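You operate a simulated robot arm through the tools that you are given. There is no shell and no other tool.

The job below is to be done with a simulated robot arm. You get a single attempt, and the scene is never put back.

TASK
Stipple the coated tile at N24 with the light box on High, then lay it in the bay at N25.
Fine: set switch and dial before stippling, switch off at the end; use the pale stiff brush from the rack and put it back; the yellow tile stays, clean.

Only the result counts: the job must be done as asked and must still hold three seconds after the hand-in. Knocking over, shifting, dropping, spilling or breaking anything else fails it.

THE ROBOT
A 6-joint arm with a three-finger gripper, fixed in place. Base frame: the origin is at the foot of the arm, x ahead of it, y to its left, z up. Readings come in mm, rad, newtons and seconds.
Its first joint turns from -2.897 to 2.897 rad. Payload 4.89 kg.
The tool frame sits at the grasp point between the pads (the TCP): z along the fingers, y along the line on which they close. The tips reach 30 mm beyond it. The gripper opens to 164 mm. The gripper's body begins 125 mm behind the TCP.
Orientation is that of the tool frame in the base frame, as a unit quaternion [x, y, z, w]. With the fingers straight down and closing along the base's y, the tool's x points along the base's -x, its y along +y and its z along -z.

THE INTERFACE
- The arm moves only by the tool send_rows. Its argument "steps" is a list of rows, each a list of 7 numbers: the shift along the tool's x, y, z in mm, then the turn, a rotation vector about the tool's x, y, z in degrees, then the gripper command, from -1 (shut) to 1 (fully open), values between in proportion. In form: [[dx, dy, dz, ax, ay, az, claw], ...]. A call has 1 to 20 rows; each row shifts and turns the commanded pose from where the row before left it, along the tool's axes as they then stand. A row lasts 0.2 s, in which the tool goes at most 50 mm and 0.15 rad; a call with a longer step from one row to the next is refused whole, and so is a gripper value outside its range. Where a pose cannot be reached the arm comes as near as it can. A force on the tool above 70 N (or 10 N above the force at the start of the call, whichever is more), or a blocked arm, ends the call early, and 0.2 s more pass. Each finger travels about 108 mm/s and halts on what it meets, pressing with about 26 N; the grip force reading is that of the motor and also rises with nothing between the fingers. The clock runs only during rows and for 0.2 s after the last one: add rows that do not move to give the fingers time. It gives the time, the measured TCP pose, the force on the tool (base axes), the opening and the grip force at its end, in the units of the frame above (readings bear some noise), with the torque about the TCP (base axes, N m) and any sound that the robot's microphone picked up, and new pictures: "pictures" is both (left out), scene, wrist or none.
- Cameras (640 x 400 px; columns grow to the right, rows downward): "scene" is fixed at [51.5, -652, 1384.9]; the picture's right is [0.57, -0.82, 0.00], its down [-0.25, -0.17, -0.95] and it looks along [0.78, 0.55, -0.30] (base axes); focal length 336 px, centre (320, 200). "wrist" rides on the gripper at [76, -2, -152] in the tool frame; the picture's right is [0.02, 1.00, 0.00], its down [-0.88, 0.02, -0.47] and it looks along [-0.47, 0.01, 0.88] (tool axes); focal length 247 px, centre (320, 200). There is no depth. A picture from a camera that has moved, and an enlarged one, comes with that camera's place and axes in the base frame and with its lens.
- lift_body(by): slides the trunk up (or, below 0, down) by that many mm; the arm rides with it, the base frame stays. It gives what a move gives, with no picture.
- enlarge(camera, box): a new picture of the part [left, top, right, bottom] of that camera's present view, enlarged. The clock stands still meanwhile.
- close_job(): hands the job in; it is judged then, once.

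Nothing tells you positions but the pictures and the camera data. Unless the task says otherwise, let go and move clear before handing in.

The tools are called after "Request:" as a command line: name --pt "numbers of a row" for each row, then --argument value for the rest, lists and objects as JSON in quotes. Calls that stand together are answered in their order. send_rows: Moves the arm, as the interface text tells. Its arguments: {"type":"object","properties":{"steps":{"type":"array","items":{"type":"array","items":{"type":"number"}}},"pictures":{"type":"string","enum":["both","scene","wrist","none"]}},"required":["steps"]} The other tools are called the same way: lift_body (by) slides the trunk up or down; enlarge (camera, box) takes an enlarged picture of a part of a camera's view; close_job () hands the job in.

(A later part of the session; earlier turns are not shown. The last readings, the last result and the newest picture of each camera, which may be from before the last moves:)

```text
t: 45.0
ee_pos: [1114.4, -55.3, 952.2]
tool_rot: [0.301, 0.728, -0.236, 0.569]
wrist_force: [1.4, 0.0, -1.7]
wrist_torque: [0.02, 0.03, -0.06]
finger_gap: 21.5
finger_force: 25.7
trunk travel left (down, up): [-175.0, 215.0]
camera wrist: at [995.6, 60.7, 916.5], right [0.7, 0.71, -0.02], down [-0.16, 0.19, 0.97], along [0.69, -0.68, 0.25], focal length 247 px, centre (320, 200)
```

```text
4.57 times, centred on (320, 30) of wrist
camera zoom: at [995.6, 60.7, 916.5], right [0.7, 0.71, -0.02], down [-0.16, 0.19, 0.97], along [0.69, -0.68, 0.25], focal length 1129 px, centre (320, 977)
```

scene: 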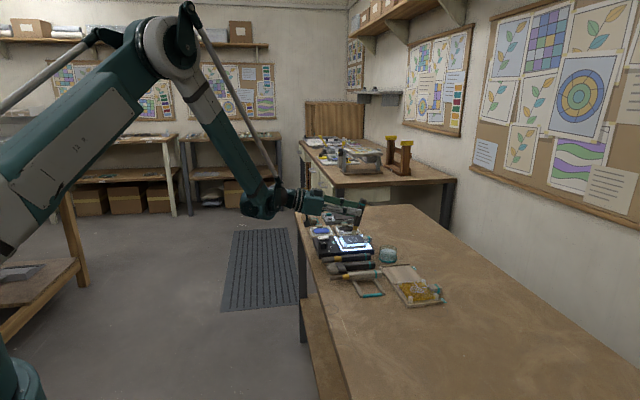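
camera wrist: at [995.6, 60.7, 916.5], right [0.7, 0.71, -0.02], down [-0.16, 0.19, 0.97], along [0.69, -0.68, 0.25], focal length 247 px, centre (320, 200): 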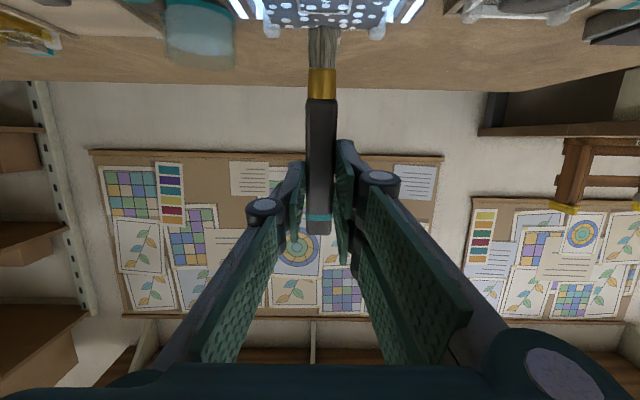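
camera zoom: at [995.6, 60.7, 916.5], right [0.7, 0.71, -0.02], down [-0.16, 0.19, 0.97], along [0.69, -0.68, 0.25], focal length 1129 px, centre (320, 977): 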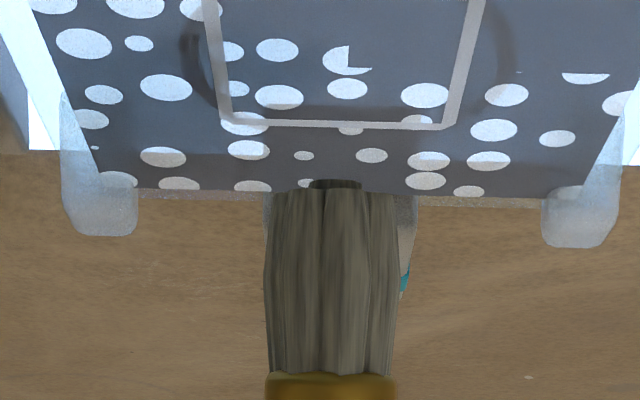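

Three quarters of the tile show dots, and the quarter toward the near edge and far end doesn't. I'll shift about 9 mm into that quarter and dab again.

Request:
send_rows --pt "2.2 9 -8.7 0 0 0 -1" --pt "0 0 0 0 0 0 -1" --pt "11.6 0 2.9 0 0 0 -1" --pt "2.4 0 0.6 0 0 0 -1" --pt "0 0 0 0 0 0 -1" --pictures "none"

Request:
enlarge --camera "scene" --box '[335, 220, 370, 255]'

Request:
enlarge --camera "wrist" --box '[250, 0, 390, 60]'

```text
t: 46.2
ee_pos: [1113.6, -42.9, 939.2]
tool_rot: [0.302, 0.727, -0.236, 0.57]
wrist_force: [5.0, -1.0, 19.0]
wrist_torque: [-0.32, -0.68, 0.08]
finger_gap: 21.4
finger_force: 25.8
trunk travel left (down, up): [-175.0, 215.0]
```

```text
11.43 times, centred on (352, 238) of scene
camera zoom: at [51.5, -652.0, 1384.9], right [0.57, -0.82, 0.0], down [-0.25, -0.17, -0.95], along [0.78, 0.55, -0.3], focal length 3835 px, centre (-51, -229)
```

zoom: 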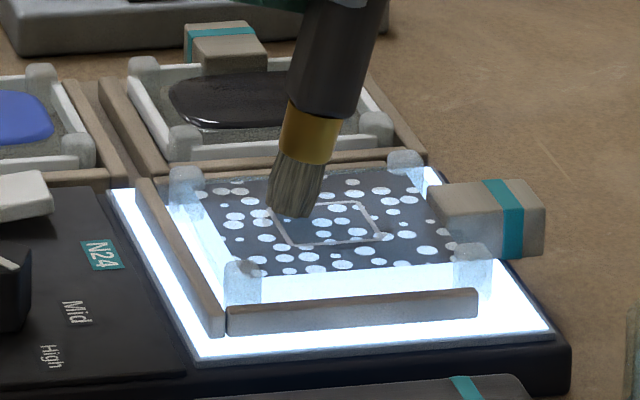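

```text
4.57 times, centred on (320, 30) of wrist
camera zoom: at [994.3, 72.9, 903.2], right [0.7, 0.71, -0.02], down [-0.16, 0.19, 0.97], along [0.69, -0.68, 0.25], focal length 1129 px, centre (320, 977)
```

zoom: 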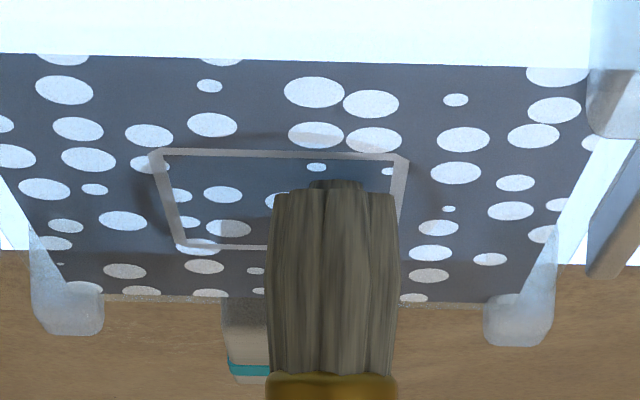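

Request:
send_rows --pt "-14 0 -3.5 0 0 0 -1" --pt "-29.1 0 -7.3 0 0 0 -1" --pt "-29.1 0 -7.3 0 0 0 -1" --pt "0 0 0 0 0 0 -1" --pictures "wrist"

Request:
enlarge --camera "scene" --box '[335, 220, 370, 255]'

Request:
enlarge --camera "scene" --box '[310, 190, 400, 260]'

```text
t: 47.2
ee_pos: [1113.0, -43.4, 1011.8]
tool_rot: [0.302, 0.728, -0.235, 0.569]
wrist_force: [-0.2, -0.3, -0.7]
wrist_torque: [0.06, 0.06, 0.05]
finger_gap: 21.5
finger_force: 26.5
trunk travel left (down, up): [-175.0, 215.0]
camera wrist: at [994.2, 72.7, 976.3], right [0.7, 0.71, -0.02], down [-0.16, 0.19, 0.97], along [0.69, -0.68, 0.25], focal length 247 px, centre (320, 200)
```

wrist: 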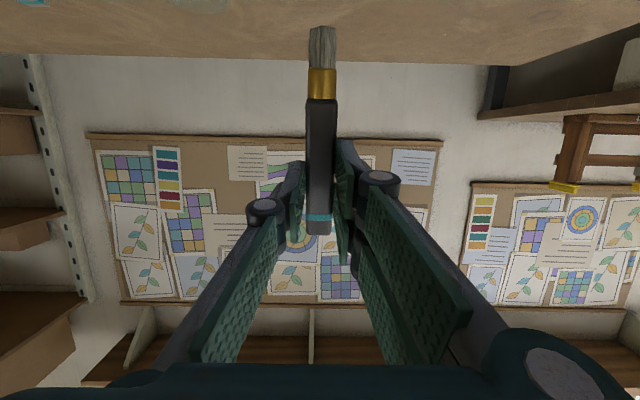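

```text
11.43 times, centred on (352, 238) of scene
camera zoom: at [51.5, -652.0, 1384.9], right [0.57, -0.82, 0.0], down [-0.25, -0.17, -0.95], along [0.78, 0.55, -0.3], focal length 3835 px, centre (-51, -229)
```

zoom: 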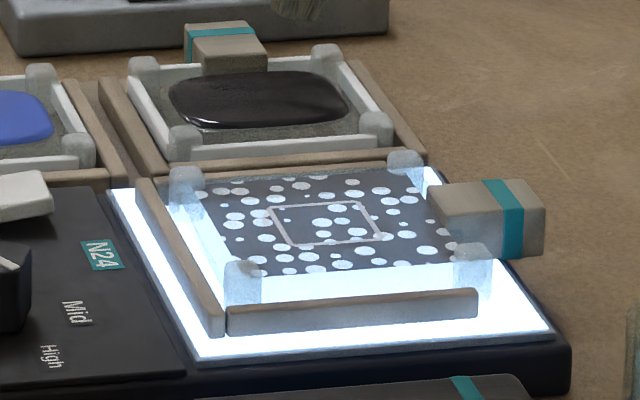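

```text
5.71 times, centred on (355, 225) of scene
camera zoom: at [51.5, -652.0, 1384.9], right [0.57, -0.82, 0.0], down [-0.25, -0.17, -0.95], along [0.78, 0.55, -0.3], focal length 1918 px, centre (120, 57)
```

zoom: 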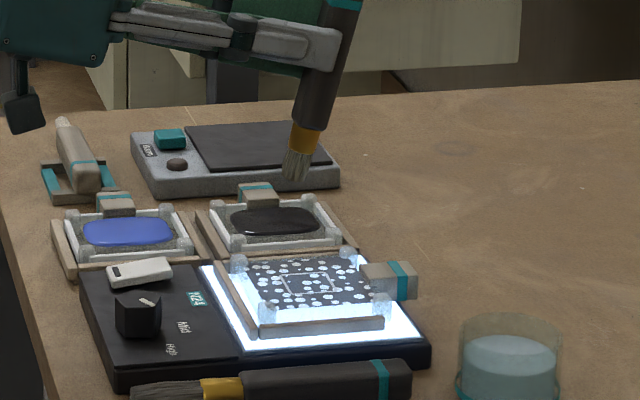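

All four quarters of the tile are now stippled. I'll carry the brush back over the rack and tilt it level again.

Request:
send_rows --pt "-0.45 -39.5 -2.3 0 0 0 -1" --pt "-0.45 -39.5 -2.3 0 0 0 -1" --pt "-0.45 -39.5 -2.3 0 0 0 -1" --pt "-0.45 -39.5 -2.3 0 0 0 -1" --pt "-0.45 -39.5 -2.3 0 0 0 -1" --pt "-0.45 -39.5 -2.3 0 0 0 -1" --pt "-0.45 -39.5 -2.3 0 0 0 -1" --pt "-0.45 -39.5 -2.3 0 0 0 -1" --pt "0 0 0 0 8 0 -1" --pt "0 0 0 0 8 0 -1" --pt "0 0 0 0 8 0 -1" --pt "0 0 0 0 8 0 -1" --pt "0 0 0 0 8 0 -1" --pt "0 0 0 0 8 0 -1" --pt "0 0 0 0 8 0 -1" --pt "0 0 0 0 8 0 -1" --pt "0 0 0 0 8 0 -1" --pt "0 0 0 0 4 0 -1" --pt "0 0 0 0 0 0 -1" --pictures "both"

Request:
enlarge --camera "scene" --box '[320, 160, 420, 310]'

Request:
enlarge --camera "wrist" --box '[230, 0, 430, 140]'

```text
t: 51.2
ee_pos: [877.4, -254.8, 1020.5]
tool_rot: [0.382, 0.924, 0.002, -0.001]
wrist_force: [-0.4, -0.8, -2.1]
wrist_torque: [0.03, 0.08, 0.02]
finger_gap: 21.5
finger_force: 25.7
trunk travel left (down, up): [-175.0, 215.0]
camera wrist: at [822.7, -202.6, 1173.9], right [0.69, 0.72, 0.0], down [0.64, -0.61, 0.47], along [0.34, -0.33, -0.88], focal length 247 px, centre (320, 200)
```

scene: 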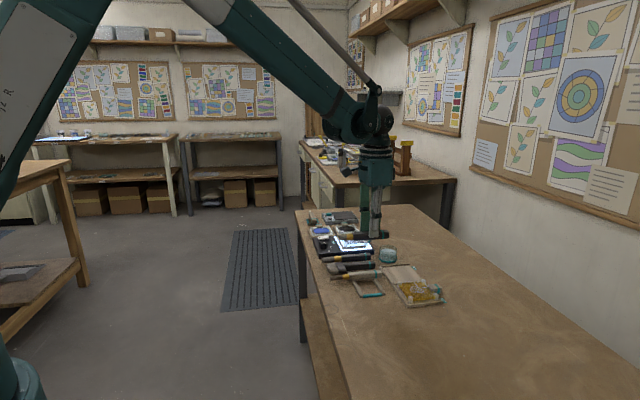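
wrist: 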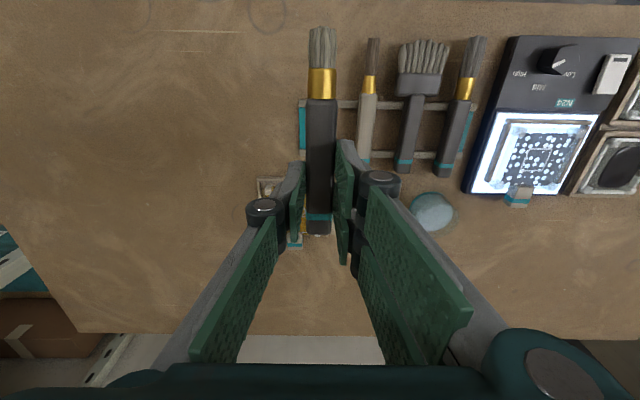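

```text
2.67 times, centred on (370, 235) of scene
camera zoom: at [51.5, -652.0, 1384.9], right [0.57, -0.82, 0.0], down [-0.25, -0.17, -0.95], along [0.78, 0.55, -0.3], focal length 895 px, centre (187, 107)
```

zoom: 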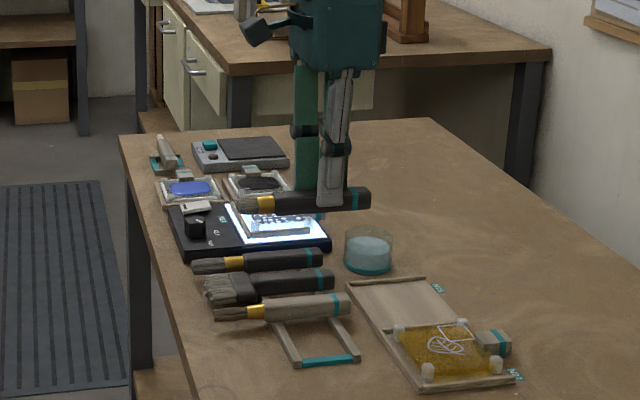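

```text
2.86 times, centred on (330, 70) of wrist
camera zoom: at [822.7, -202.6, 1173.9], right [0.69, 0.72, 0.0], down [0.64, -0.61, 0.47], along [0.34, -0.33, -0.88], focal length 706 px, centre (291, 571)
```

zoom: 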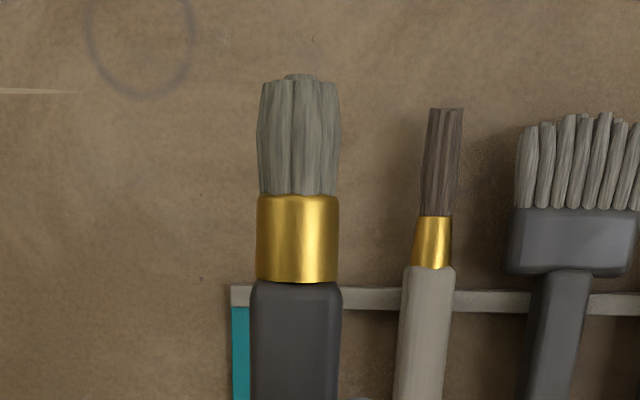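

The brush is level and back over its slot. I'll lower it to the rack at the original height.

Request:
send_rows --pt "0 0 40 0 0 0 -1" --pt "0 0 40 0 0 0 -1" --pt "0 0 40 0 0 0 -1" --pt "0 0 30 0 0 0 -1" --pt "0 0 8 0 0 0 -1" --pt "0 0 6 0 0 0 -1" --pt "0 0 3 0 0 0 -1" --pt "0 0 0 0 0 0 -1" --pictures "wrist"

Request:
enlarge --camera "scene" --box '[325, 250, 395, 310]'

```text
t: 53.0
ee_pos: [878.3, -254.3, 854.2]
tool_rot: [0.383, 0.924, -0.001, 0.0]
wrist_force: [0.6, -0.6, -0.4]
wrist_torque: [0.02, -0.01, -0.02]
finger_gap: 21.6
finger_force: 25.8
trunk travel left (down, up): [-175.0, 215.0]
camera wrist: at [822.6, -201.2, 1007.3], right [0.69, 0.72, 0.0], down [0.64, -0.61, 0.47], along [0.34, -0.33, -0.88], focal length 247 px, centre (320, 200)
```

wrist: 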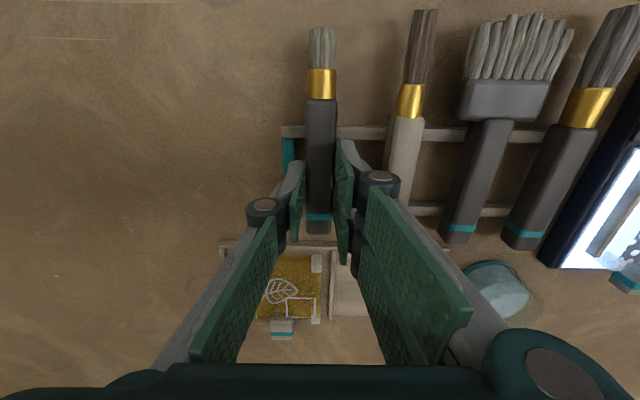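

```text
6.67 times, centred on (360, 280) of scene
camera zoom: at [51.5, -652.0, 1384.9], right [0.57, -0.82, 0.0], down [-0.25, -0.17, -0.95], along [0.78, 0.55, -0.3], focal length 2237 px, centre (53, -333)
```

zoom: 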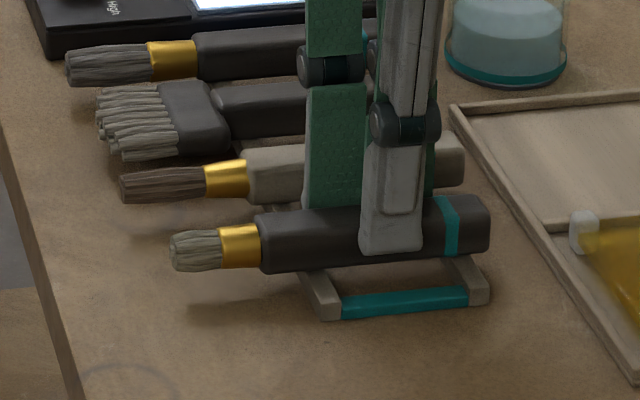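

Request:
send_rows --pt "0 0 2 0 0 0 -1" --pt "0 0 1.5 0 0 0 -1" --pt "0 0 0 0 0 0 -1" --pictures "none"

Request:
enlarge --camera "scene" --box '[325, 250, 395, 310]'

```text
t: 53.8
ee_pos: [877.6, -254.0, 851.8]
tool_rot: [0.383, 0.924, 0.0, 0.001]
wrist_force: [2.2, 0.0, 17.2]
wrist_torque: [0.26, 0.04, -0.02]
finger_gap: 21.7
finger_force: 25.9
trunk travel left (down, up): [-175.0, 215.0]
```

```text
6.67 times, centred on (360, 280) of scene
camera zoom: at [51.5, -652.0, 1384.9], right [0.57, -0.82, 0.0], down [-0.25, -0.17, -0.95], along [0.78, 0.55, -0.3], focal length 2237 px, centre (53, -333)
```

zoom: 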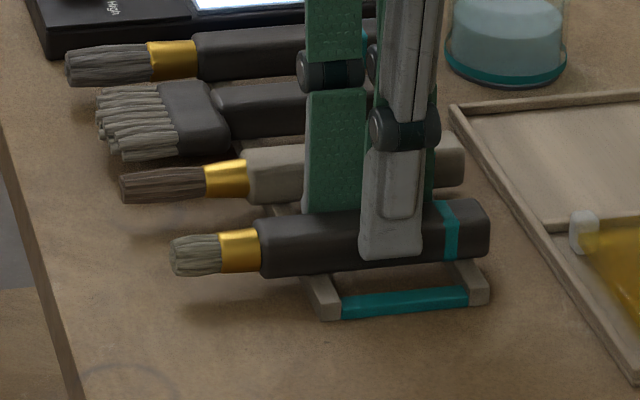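

The brush has met the rack (17 N). I'll ease off slightly, open slowly and back out upward.

Request:
send_rows --pt "0 0 -1 0 0 0 -1" --pt "0 0 0 0 0 0 -0.72" --pt "0 0 0 0 0 0 -0.68" --pt "0 0 0 0 0 0 -0.6" --pt "0 0 0 0 0 0 -0.42" --pt "0 0 0 0 0 0 -0.42" --pictures "wrist"

Request:
enlarge --camera "scene" --box '[325, 250, 395, 310]'

```text
t: 55.2
ee_pos: [877.8, -254.5, 851.3]
tool_rot: [0.383, 0.924, -0.001, 0.0]
wrist_force: [-0.3, 0.7, -0.9]
wrist_torque: [0.0, -0.01, 0.0]
finger_gap: 47.5
finger_force: 0.1
trunk travel left (down, up): [-175.0, 215.0]
camera wrist: at [822.9, -201.8, 1004.8], right [0.69, 0.72, 0.0], down [0.64, -0.61, 0.47], along [0.34, -0.33, -0.88], focal length 247 px, centre (320, 200)
```

wrist: 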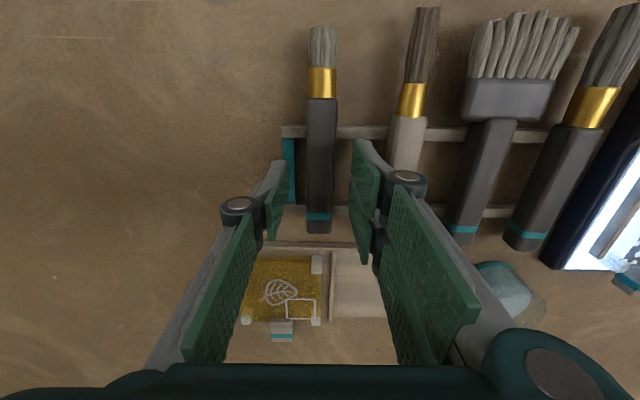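

```text
6.67 times, centred on (360, 280) of scene
camera zoom: at [51.5, -652.0, 1384.9], right [0.57, -0.82, 0.0], down [-0.25, -0.17, -0.95], along [0.78, 0.55, -0.3], focal length 2237 px, centre (53, -333)
```

zoom: 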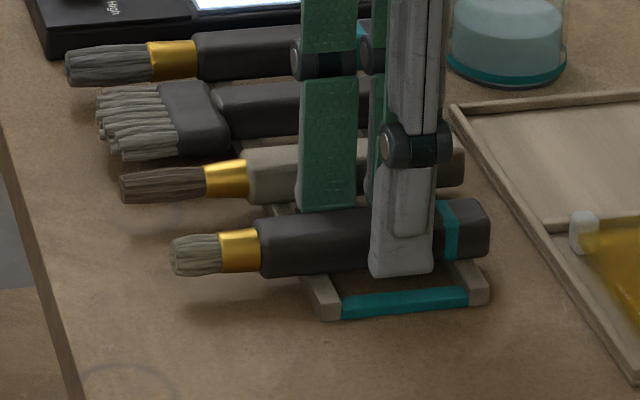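

The brush is resting in its slot. I'll rise and move back to look closely at the N25 bay before handling the tile.

Request:
send_rows --pt "0 0 -10 0 0 0 -0.42" --pt "0 0 -40 0 0 0 -0.42" --pt "0 0 -40 0 0 0 -0.42" --pt "0 0 -40 0 0 0 -0.42" --pt "-40 20 0 0 0 0 -0.3" --pt "-20 20 0 0 0 0 -0.3" --pt "0 0 0 0 0 0 -0.3" --pictures "both"

Request:
enlarge --camera "wrist" --box '[220, 60, 460, 240]'

Request:
enlarge --camera "scene" --box '[325, 250, 450, 320]'

```text
t: 56.8
ee_pos: [949.4, -270.2, 979.7]
tool_rot: [0.383, 0.924, -0.001, 0.001]
wrist_force: [0.9, 0.0, 0.1]
wrist_torque: [0.03, 0.1, 0.02]
finger_gap: 57.3
finger_force: 0.0
trunk travel left (down, up): [-175.0, 215.0]
camera wrist: at [894.5, -217.1, 1132.9], right [0.69, 0.72, 0.0], down [0.64, -0.61, 0.47], along [0.34, -0.33, -0.88], focal length 247 px, centre (320, 200)
```

scene: 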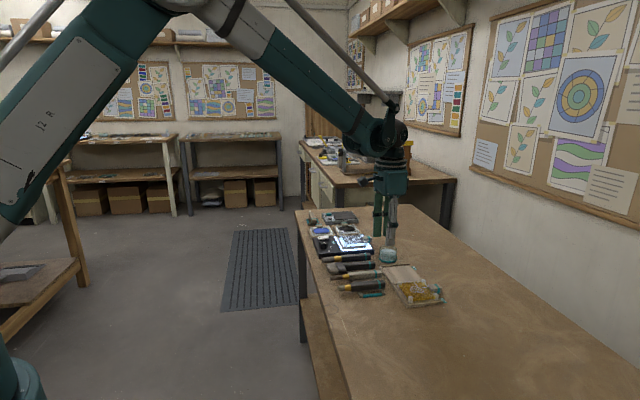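
wrist: 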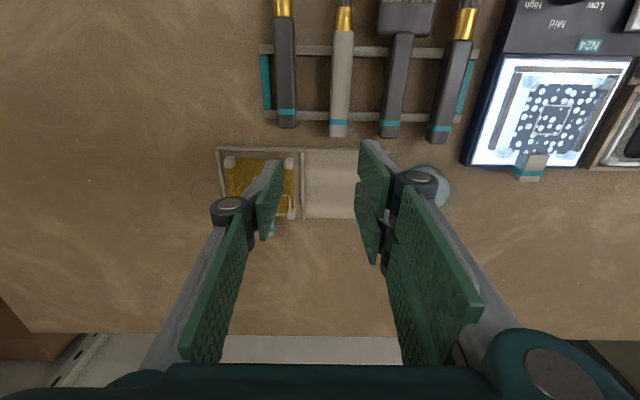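

```text
2.22 times, centred on (340, 150) of wrist
camera zoom: at [894.5, -217.1, 1132.9], right [0.69, 0.72, 0.0], down [0.64, -0.61, 0.47], along [0.34, -0.33, -0.88], focal length 549 px, centre (276, 311)
```

zoom: 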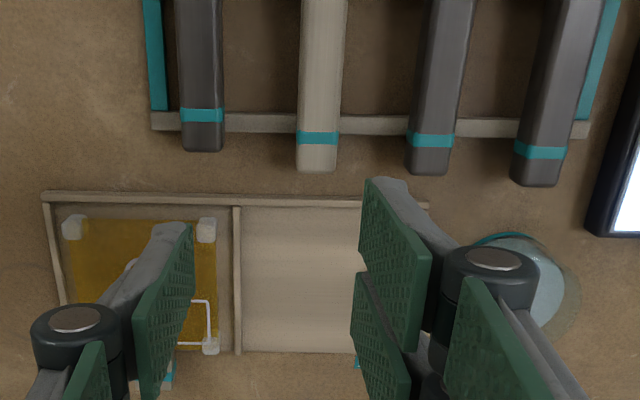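

```text
5.12 times, centred on (388, 285) of scene
camera zoom: at [51.5, -652.0, 1384.9], right [0.57, -0.82, 0.0], down [-0.25, -0.17, -0.95], along [0.78, 0.55, -0.3], focal length 1718 px, centre (-26, -235)
```

zoom: 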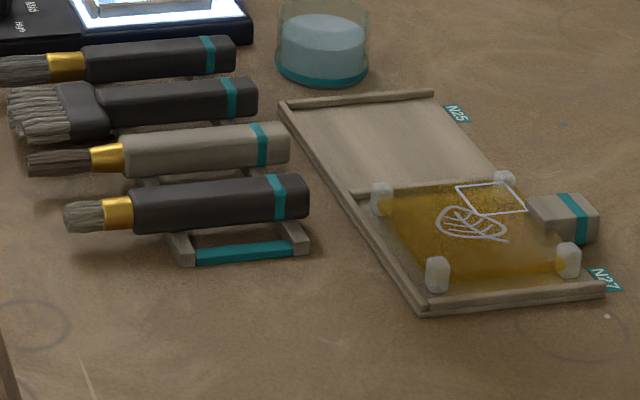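

Request:
enlarge --camera "wrist" --box '[450, 30, 640, 190]'

Request:
enlarge --camera "scene" --box '[335, 225, 375, 255]'

Request:
enlarge --camera "scene" --box '[375, 255, 455, 310]'

```text
2.50 times, centred on (545, 110) of wrist
camera zoom: at [894.5, -217.1, 1132.9], right [0.69, 0.72, 0.0], down [0.64, -0.61, 0.47], along [0.34, -0.33, -0.88], focal length 617 px, centre (-242, 425)
```

zoom: 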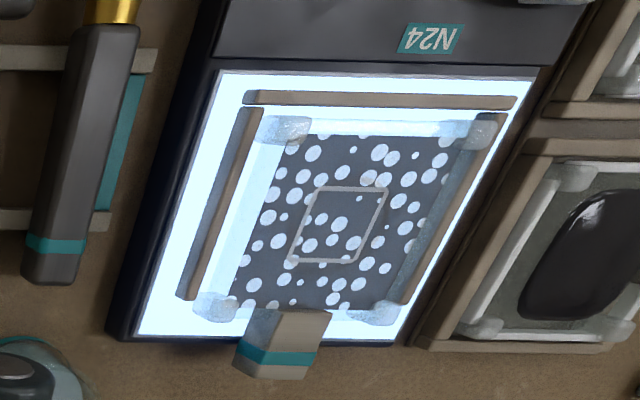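

```text
13.33 times, centred on (355, 240) of scene
camera zoom: at [51.5, -652.0, 1384.9], right [0.57, -0.82, 0.0], down [-0.25, -0.17, -0.95], along [0.78, 0.55, -0.3], focal length 4474 px, centre (-147, -333)
```

zoom: 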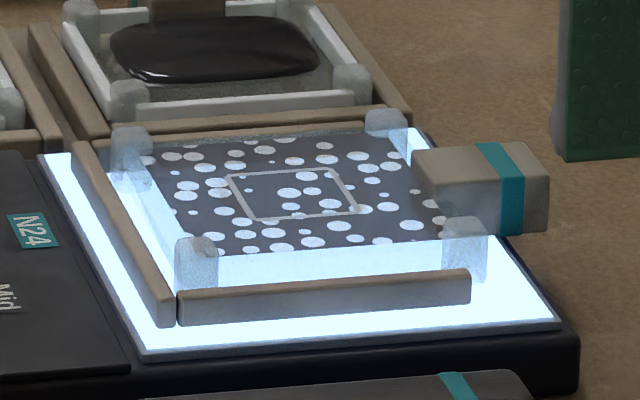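

```text
7.27 times, centred on (415, 282) of scene
camera zoom: at [51.5, -652.0, 1384.9], right [0.57, -0.82, 0.0], down [-0.25, -0.17, -0.95], along [0.78, 0.55, -0.3], focal length 2440 px, centre (-371, -400)
```

zoom: 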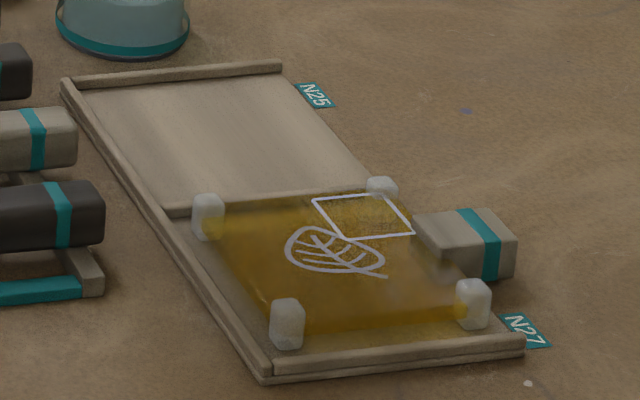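

The brush sits like its neighbours. The tile is a raised slab on corner posts, with a tab block pointing away across the bench, the same way the yellow tile sits. I'll hover over that tab to study it and test the reach.

Request:
send_rows --pt "-4.4 38.2 0 0 0 0 -0.3" --pt "-4.4 38.2 0 0 0 0 -0.3" --pt "-4.4 38.2 0 0 0 0 -0.3" --pt "-4.4 38.2 0 0 0 0 -0.3" --pt "-4.4 38.2 0 0 0 0 -0.3" --pt "-4.4 38.2 0 0 0 0 -0.3" --pt "-4.4 38.2 0 0 0 0 -0.3" --pt "0 0 0 0 0 0 -0.3" --pictures "both"

Request:
enlarge --camera "wrist" --box '[230, 60, 410, 220]'

Request:
enlarge --camera "scene" --box '[320, 170, 400, 260]'

```text
t: 58.6
ee_pos: [1158.4, -101.1, 977.0]
tool_rot: [0.382, 0.924, 0.0, 0.0]
wrist_force: [1.3, -0.7, -1.1]
wrist_torque: [-0.03, 0.11, -0.01]
finger_gap: 57.4
finger_force: 0.0
trunk travel left (down, up): [-175.0, 215.0]
camera wrist: at [1104.0, -48.4, 1131.2], right [0.69, 0.72, 0.0], down [0.64, -0.61, 0.47], along [0.34, -0.33, -0.88], focal length 247 px, centre (320, 200)
```

scene: 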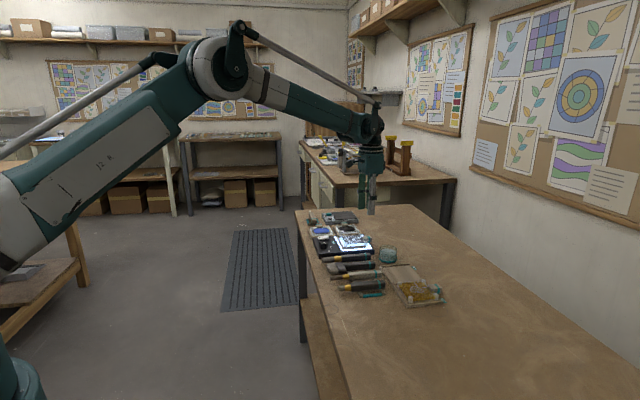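
wrist: 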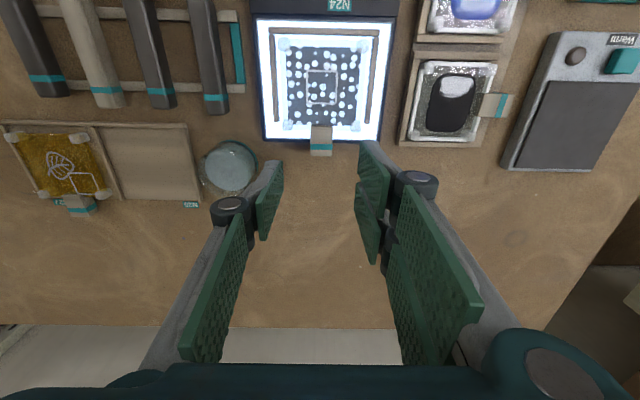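

```text
2.50 times, centred on (320, 140) of wrist
camera zoom: at [1104.0, -48.4, 1131.2], right [0.69, 0.72, 0.0], down [0.64, -0.61, 0.47], along [0.34, -0.33, -0.88], focal length 617 px, centre (320, 350)
```

zoom: 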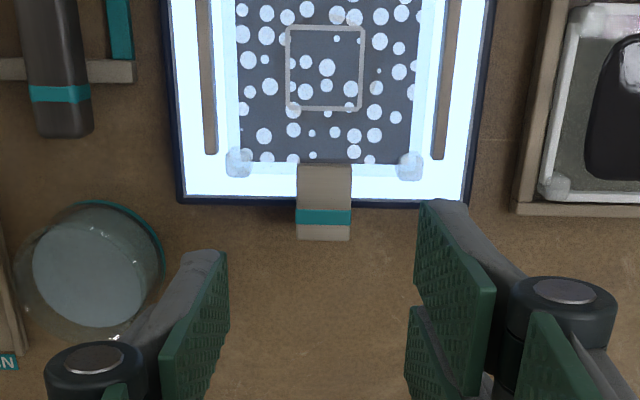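

```text
4.44 times, centred on (360, 215) of scene
camera zoom: at [51.5, -652.0, 1384.9], right [0.57, -0.82, 0.0], down [-0.25, -0.17, -0.95], along [0.78, 0.55, -0.3], focal length 1491 px, centre (142, 133)
```

zoom: 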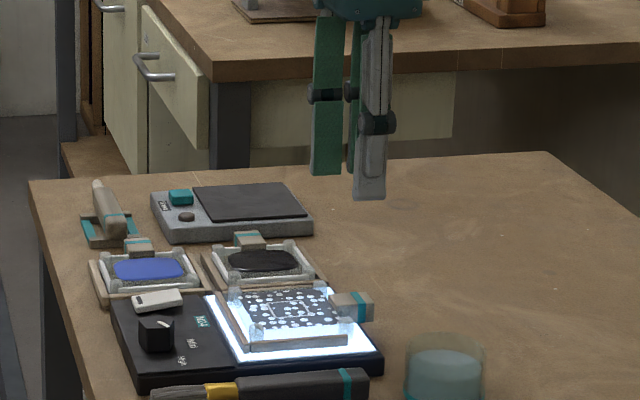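

Request:
enlarge --camera "wrist" --box '[275, 95, 365, 165]'

Request:
enlarge --camera "scene" --box '[350, 230, 374, 250]'

Request:
enlarge --camera "scene" --box '[415, 275, 450, 305]'

```text
5.71 times, centred on (320, 130) of wrist
camera zoom: at [1104.0, -48.4, 1131.2], right [0.69, 0.72, 0.0], down [0.64, -0.61, 0.47], along [0.34, -0.33, -0.88], focal length 1411 px, centre (320, 600)
```

zoom: 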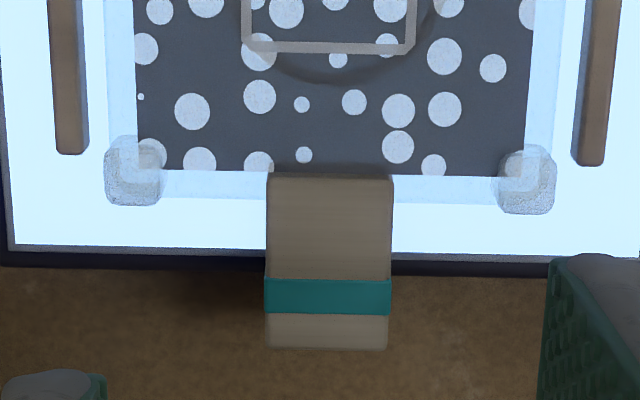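

```text
16.00 times, centred on (362, 240) of scene
camera zoom: at [51.5, -652.0, 1384.9], right [0.57, -0.82, 0.0], down [-0.25, -0.17, -0.95], along [0.78, 0.55, -0.3], focal length 5369 px, centre (-352, -440)
```

zoom: 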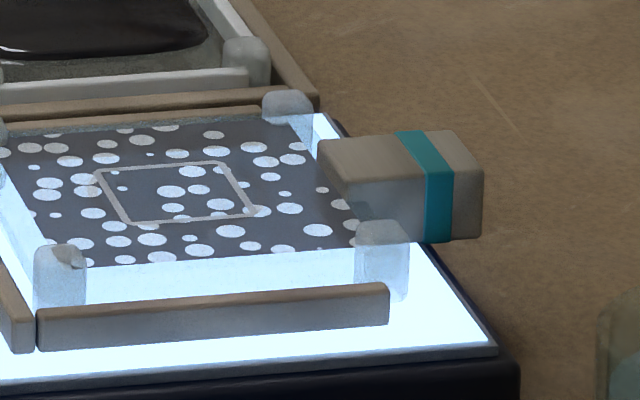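

```text
13.33 times, centred on (432, 290) of scene
camera zoom: at [51.5, -652.0, 1384.9], right [0.57, -0.82, 0.0], down [-0.25, -0.17, -0.95], along [0.78, 0.55, -0.3], focal length 4474 px, centre (-1180, -1000)
```

zoom: 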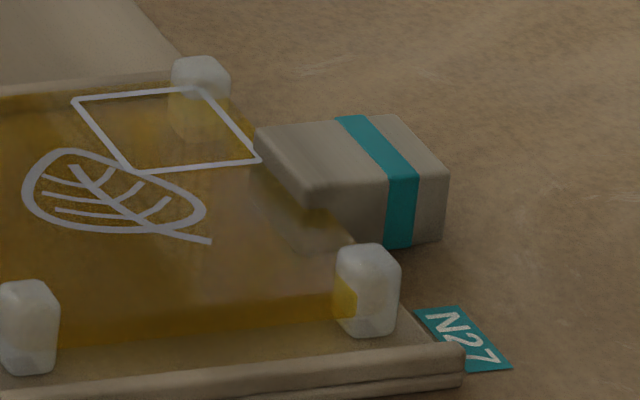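

I can reach the tab with the tool straight down. The tab spans about w 872–909 and s 737–763, and the slab edge is at about w 878. I'll position the hand at the outer part of the tab and descend carefully with the fingers on either side of it.

Request:
send_rows --pt "-21.4 2.1 0 0 0 0 -0.42" --pt "0 0 40 0 0 0 -0.42" --pt "0 0 40 0 0 0 -0.42" --pt "0 0 28 0 0 0 -0.42" --pt "0 0 0 0 0 0 -0.42" --pictures "both"

Request:
enlarge --camera "wrist" --box '[230, 80, 410, 220]'

Request:
enlarge --camera "scene" --box '[335, 215, 385, 255]'

```text
t: 59.8
ee_pos: [1176.8, -116.6, 870.6]
tool_rot: [0.383, 0.924, 0.0, 0.0]
wrist_force: [-0.3, 0.6, -0.3]
wrist_torque: [-0.03, 0.03, 0.01]
finger_gap: 47.5
finger_force: 0.2
trunk travel left (down, up): [-175.0, 215.0]
camera wrist: at [1121.6, -64.1, 1024.7], right [0.69, 0.72, 0.0], down [0.64, -0.61, 0.47], along [0.34, -0.33, -0.88], focal length 247 px, centre (320, 200)
```

scene: 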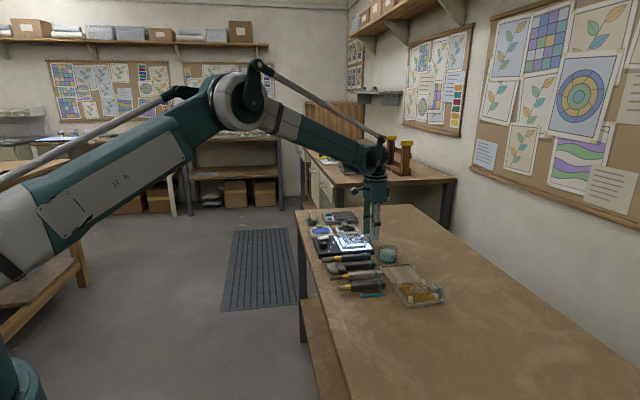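
wrist: 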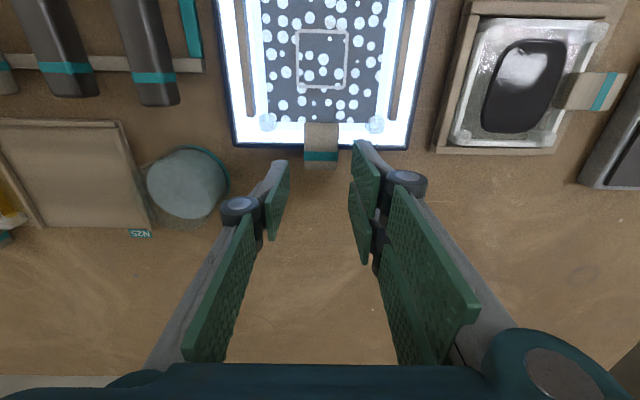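

```text
2.86 times, centred on (320, 150) of wrist
camera zoom: at [1121.6, -64.1, 1024.7], right [0.69, 0.72, 0.0], down [0.64, -0.61, 0.47], along [0.34, -0.33, -0.88], focal length 706 px, centre (320, 343)
```

zoom: 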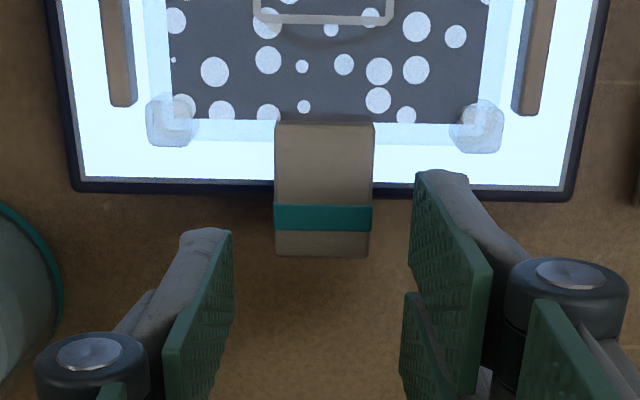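

```text
10.00 times, centred on (360, 235) of scene
camera zoom: at [51.5, -652.0, 1384.9], right [0.57, -0.82, 0.0], down [-0.25, -0.17, -0.95], along [0.78, 0.55, -0.3], focal length 3356 px, centre (-80, -150)
```

zoom: 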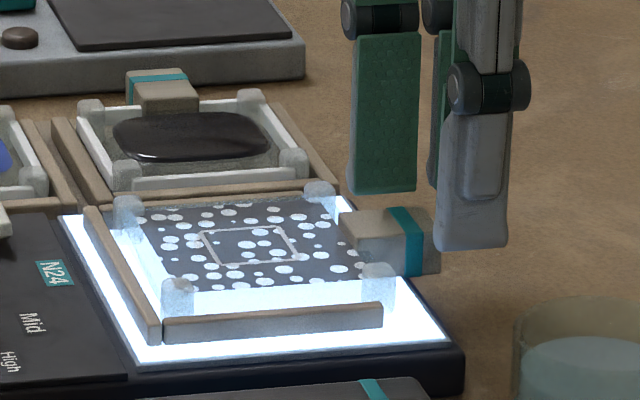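

The fingers straddle the tab's outer end. I'll lower in small steps and watch the force, to learn whether the inner finger of the pair physically touches the box rim.

Request:
send_rows --pt "0 0 10 0 0 0 -0.42" --pt "0 0 5 0 0 0 -0.42" --pt "0 0 0 0 0 0 -0.42" --pictures "wrist"

Request:
enlarge --camera "scene" --box '[335, 215, 385, 255]'

```text
t: 60.6
ee_pos: [1174.9, -115.9, 856.5]
tool_rot: [0.383, 0.924, 0.0, 0.0]
wrist_force: [-0.1, -0.1, 0.4]
wrist_torque: [-0.02, 0.02, -0.03]
finger_gap: 47.9
finger_force: 0.1
trunk travel left (down, up): [-175.0, 215.0]
camera wrist: at [1120.9, -62.6, 1010.9], right [0.69, 0.72, 0.0], down [0.64, -0.61, 0.47], along [0.34, -0.33, -0.88], focal length 247 px, centre (320, 200)
```

wrist: 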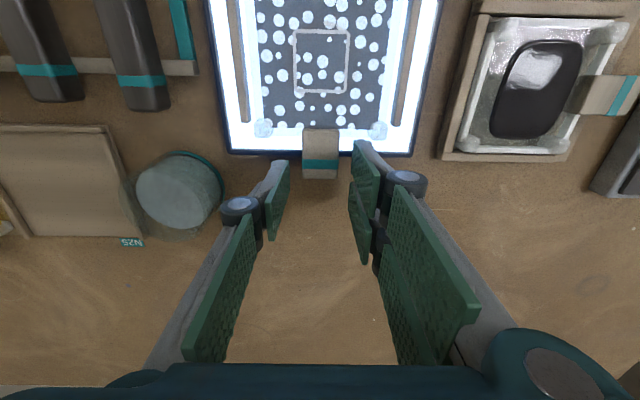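

```text
10.00 times, centred on (360, 235) of scene
camera zoom: at [51.5, -652.0, 1384.9], right [0.57, -0.82, 0.0], down [-0.25, -0.17, -0.95], along [0.78, 0.55, -0.3], focal length 3356 px, centre (-80, -150)
```

zoom: 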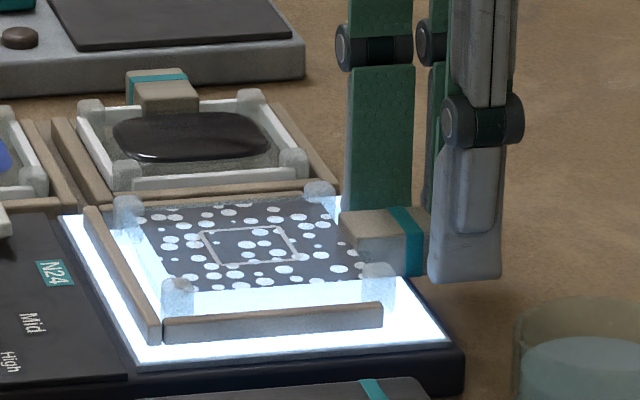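

Request:
send_rows --pt "0 0 1.5 0 0 0 -0.42" --pt "0 0 1.5 0 0 0 -0.42" --pt "0 0 1.5 0 0 0 -0.42" --pt "0 0 0 0 0 0 -0.42" --pictures "none"

```text
t: 61.6
ee_pos: [1175.7, -114.5, 854.0]
tool_rot: [0.383, 0.924, 0.0, 0.0]
wrist_force: [0.4, 0.2, -0.5]
wrist_torque: [0.03, -0.02, 0.01]
finger_gap: 47.5
finger_force: 0.1
trunk travel left (down, up): [-175.0, 215.0]
```

Request:
send_rows --pt "0 0 1 0 0 0 -0.42" --pt "0 0 1 0 0 0 -0.42" --pt "0 0 1 0 0 0 -0.42" --pt "0 0 0 0 0 0 -0.42" --pictures "none"

```text
t: 62.6
ee_pos: [1175.9, -114.1, 851.2]
tool_rot: [0.384, 0.924, 0.001, 0.001]
wrist_force: [-1.7, 1.3, 5.8]
wrist_torque: [0.21, -0.01, 0.05]
finger_gap: 47.5
finger_force: 0.0
trunk travel left (down, up): [-175.0, 215.0]
```

Request:
send_rows --pt "0 0 0.8 0 0 0 -0.42" --pt "0 0 0 0 0 0 -0.42" --pictures "none"

```text
t: 63.2
ee_pos: [1175.3, -114.8, 851.4]
tool_rot: [0.383, 0.924, 0.0, 0.0]
wrist_force: [6.2, -2.9, 15.8]
wrist_torque: [0.52, -0.24, -0.23]
finger_gap: 48.9
finger_force: 1.6
trunk travel left (down, up): [-175.0, 215.0]
```

The torque shows contact 25 mm inboard on the pair side, so the paired fingers are physical. I must therefore grip the tab's outer part, clear of the slab. I'll raise slightly off the rim and close on the tab.

Request:
send_rows --pt "0.8 0 -3.5 0 0 0 -0.42" --pt "0 0 0 0 0 0 -0.42" --pt "0 0 0 0 0 0 -0.6" --pt "0 0 0 0 0 0 -0.7" --pt "0 0 0 0 0 0 -0.85" --pt "0 0 0 0 0 0 -1" --pt "0 0 0 0 0 0 -1" --pictures "wrist"

Request:
enlarge --camera "wrist" --box '[230, 80, 410, 220]'

Request:
enlarge --camera "scene" --box '[335, 215, 385, 255]'

```text
t: 64.8
ee_pos: [1175.8, -114.0, 854.1]
tool_rot: [0.383, 0.924, 0.0, 0.0]
wrist_force: [-0.2, -0.8, 0.3]
wrist_torque: [-0.04, -0.03, -0.01]
finger_gap: 25.7
finger_force: 26.0
trunk travel left (down, up): [-175.0, 215.0]
camera wrist: at [1120.2, -62.3, 1007.8], right [0.69, 0.72, 0.0], down [0.64, -0.61, 0.47], along [0.34, -0.33, -0.88], focal length 247 px, centre (320, 200)
```

wrist: 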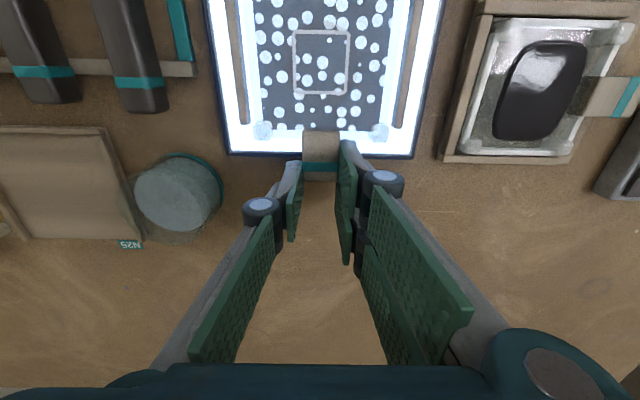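

```text
2.86 times, centred on (320, 150) of wrist
camera zoom: at [1120.2, -62.3, 1007.8], right [0.69, 0.72, 0.0], down [0.64, -0.61, 0.47], along [0.34, -0.33, -0.88], focal length 706 px, centre (320, 343)
```

zoom: 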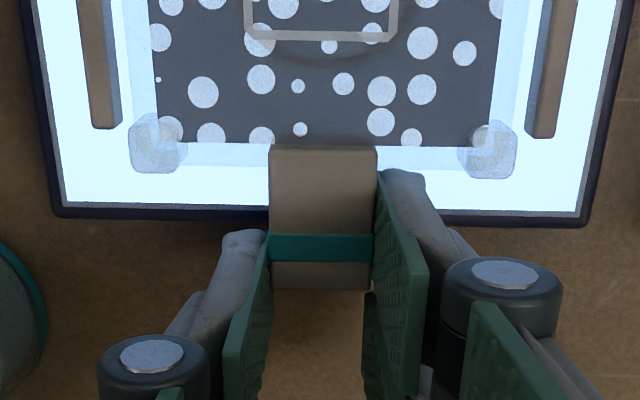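

```text
10.00 times, centred on (360, 235) of scene
camera zoom: at [51.5, -652.0, 1384.9], right [0.57, -0.82, 0.0], down [-0.25, -0.17, -0.95], along [0.78, 0.55, -0.3], focal length 3356 px, centre (-80, -150)
```

zoom: 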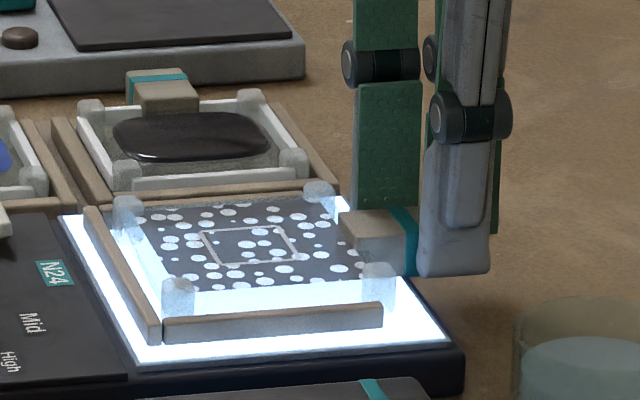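

The tab is gripped (25.7 mm). I'll lift a few mm and check whether the tile stays level.

Request:
send_rows --pt "0 0 -2 0 0 0 -1" --pt "0 0 -3 0 0 0 -1" --pt "0 0 -3 0 0 0 -1" --pt "0 0 0 0 0 0 -1" --pt "0 0 0 0 0 0 -1" --pictures "wrist"

Request:
enlarge --camera "scene" --box '[335, 215, 385, 255]'

Request:
enlarge --camera "wrist" --box '[200, 0, 440, 190]'

```text
t: 66.0
ee_pos: [1175.1, -113.9, 862.0]
tool_rot: [0.382, 0.924, 0.0, -0.001]
wrist_force: [0.0, 0.4, -0.8]
wrist_torque: [-0.02, -0.05, -0.01]
finger_gap: 25.3
finger_force: 26.0
trunk travel left (down, up): [-175.0, 215.0]
camera wrist: at [1120.2, -61.6, 1014.8], right [0.69, 0.72, 0.0], down [0.64, -0.61, 0.47], along [0.34, -0.33, -0.88], focal length 247 px, centre (320, 200)
```

wrist: 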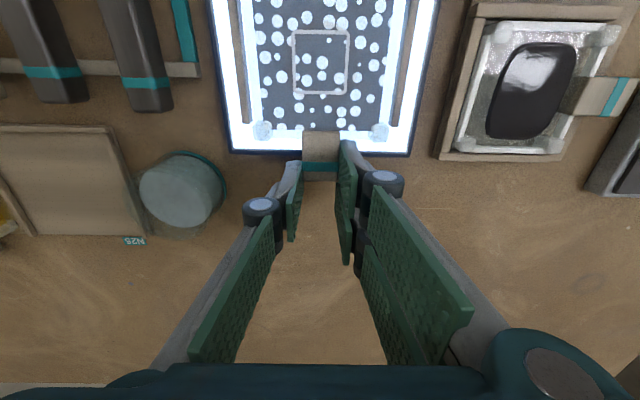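

```text
10.00 times, centred on (360, 235) of scene
camera zoom: at [51.5, -652.0, 1384.9], right [0.57, -0.82, 0.0], down [-0.25, -0.17, -0.95], along [0.78, 0.55, -0.3], focal length 3356 px, centre (-80, -150)
```

zoom: 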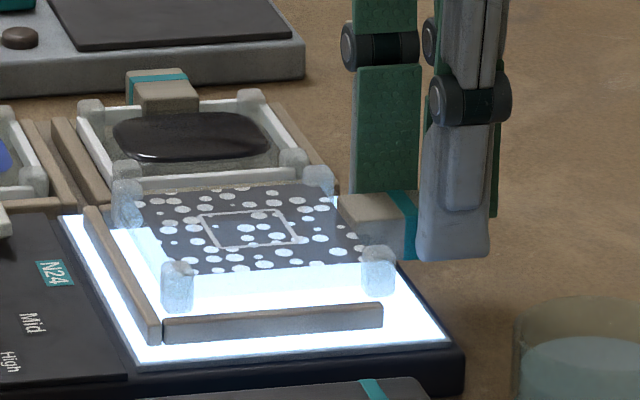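

```text
2.11 times, centred on (320, 95) of wrist
camera zoom: at [1120.2, -61.6, 1014.8], right [0.69, 0.72, 0.0], down [0.64, -0.61, 0.47], along [0.34, -0.33, -0.88], focal length 520 px, centre (320, 421)
```

zoom: 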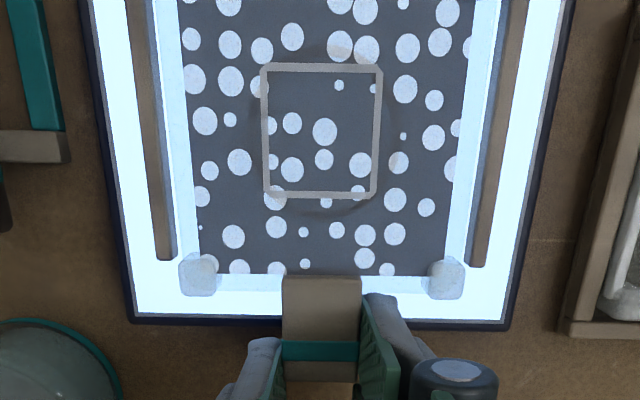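

The tile lifted level and is very light. I'll raise it clear of everything and carry it over to the N25 bay, then check alignment before lowering.

Request:
send_rows --pt "0 0 -20 0 0 0 -1" --pt "0 0 -35 0 0 0 -1" --pt "0 0 -35 0 0 0 -1" --pt "0 0 0 0 0 0 -1" --pt "-12.9 -29.4 0 0 0 0 -1" --pt "-12.9 -29.4 0 0 0 0 -1" --pt "-12.9 -29.4 0 0 0 0 -1" --pt "-12.9 -29.4 0 0 0 0 -1" --pt "-12.9 -29.4 0 0 0 0 -1" --pt "-12.9 -29.4 0 0 0 0 -1" --pt "-12.9 -29.4 0 0 0 0 -1" --pt "-12.9 -29.4 0 0 0 0 -1" --pt "0 0 0 0 0 0 -1" --pictures "both"

Request:
enlarge --camera "wrist" --box '[160, 0, 480, 200]'

Request:
enlarge --camera "scene" --box '[350, 220, 460, 320]'

```text
t: 68.8
ee_pos: [1082.1, -354.6, 949.9]
tool_rot: [0.382, 0.924, 0.0, 0.0]
wrist_force: [0.0, -0.5, -0.1]
wrist_torque: [0.07, -0.09, -0.02]
finger_gap: 25.2
finger_force: 25.8
trunk travel left (down, up): [-175.0, 215.0]
camera wrist: at [1026.4, -301.8, 1104.2], right [0.69, 0.72, 0.0], down [0.64, -0.61, 0.47], along [0.34, -0.33, -0.88], focal length 247 px, centre (320, 200)
```

scene: 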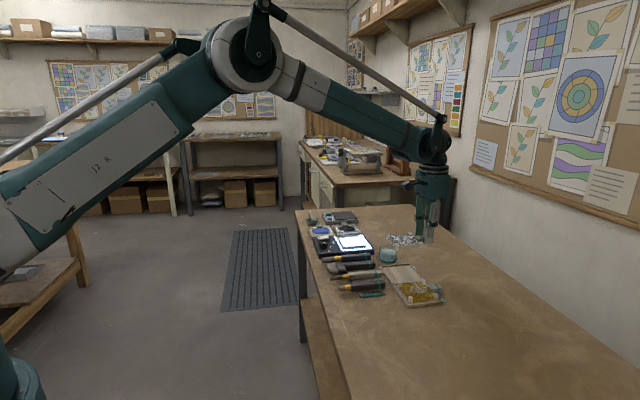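
wrist: 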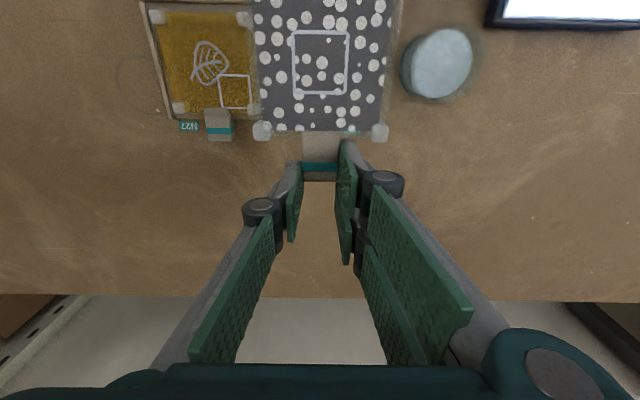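

```text
2.00 times, centred on (320, 100) of wrist
camera zoom: at [1026.4, -301.8, 1104.2], right [0.69, 0.72, 0.0], down [0.64, -0.61, 0.47], along [0.34, -0.33, -0.88], focal length 494 px, centre (320, 400)
```

zoom: 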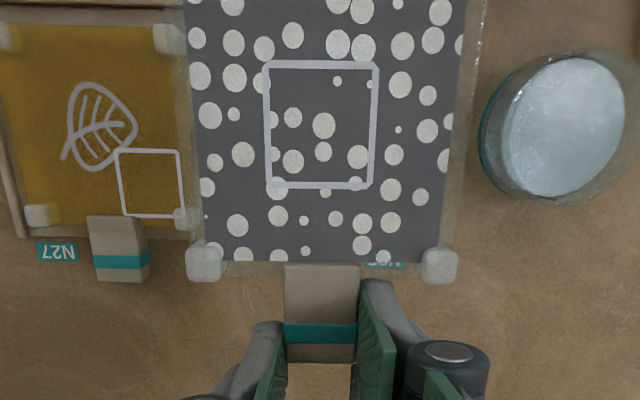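

```text
4.00 times, centred on (405, 270) of scene
camera zoom: at [51.5, -652.0, 1384.9], right [0.57, -0.82, 0.0], down [-0.25, -0.17, -0.95], along [0.78, 0.55, -0.3], focal length 1342 px, centre (-20, -80)
```

zoom: 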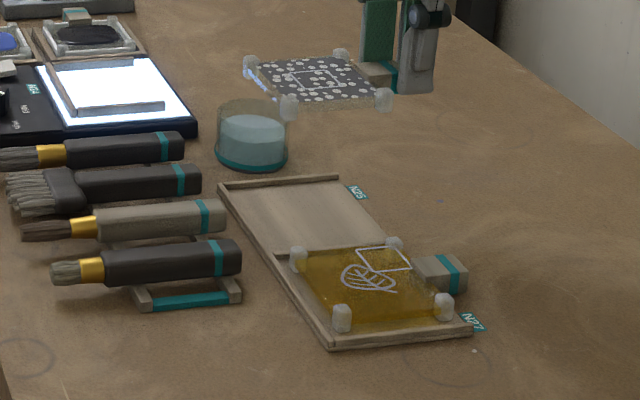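

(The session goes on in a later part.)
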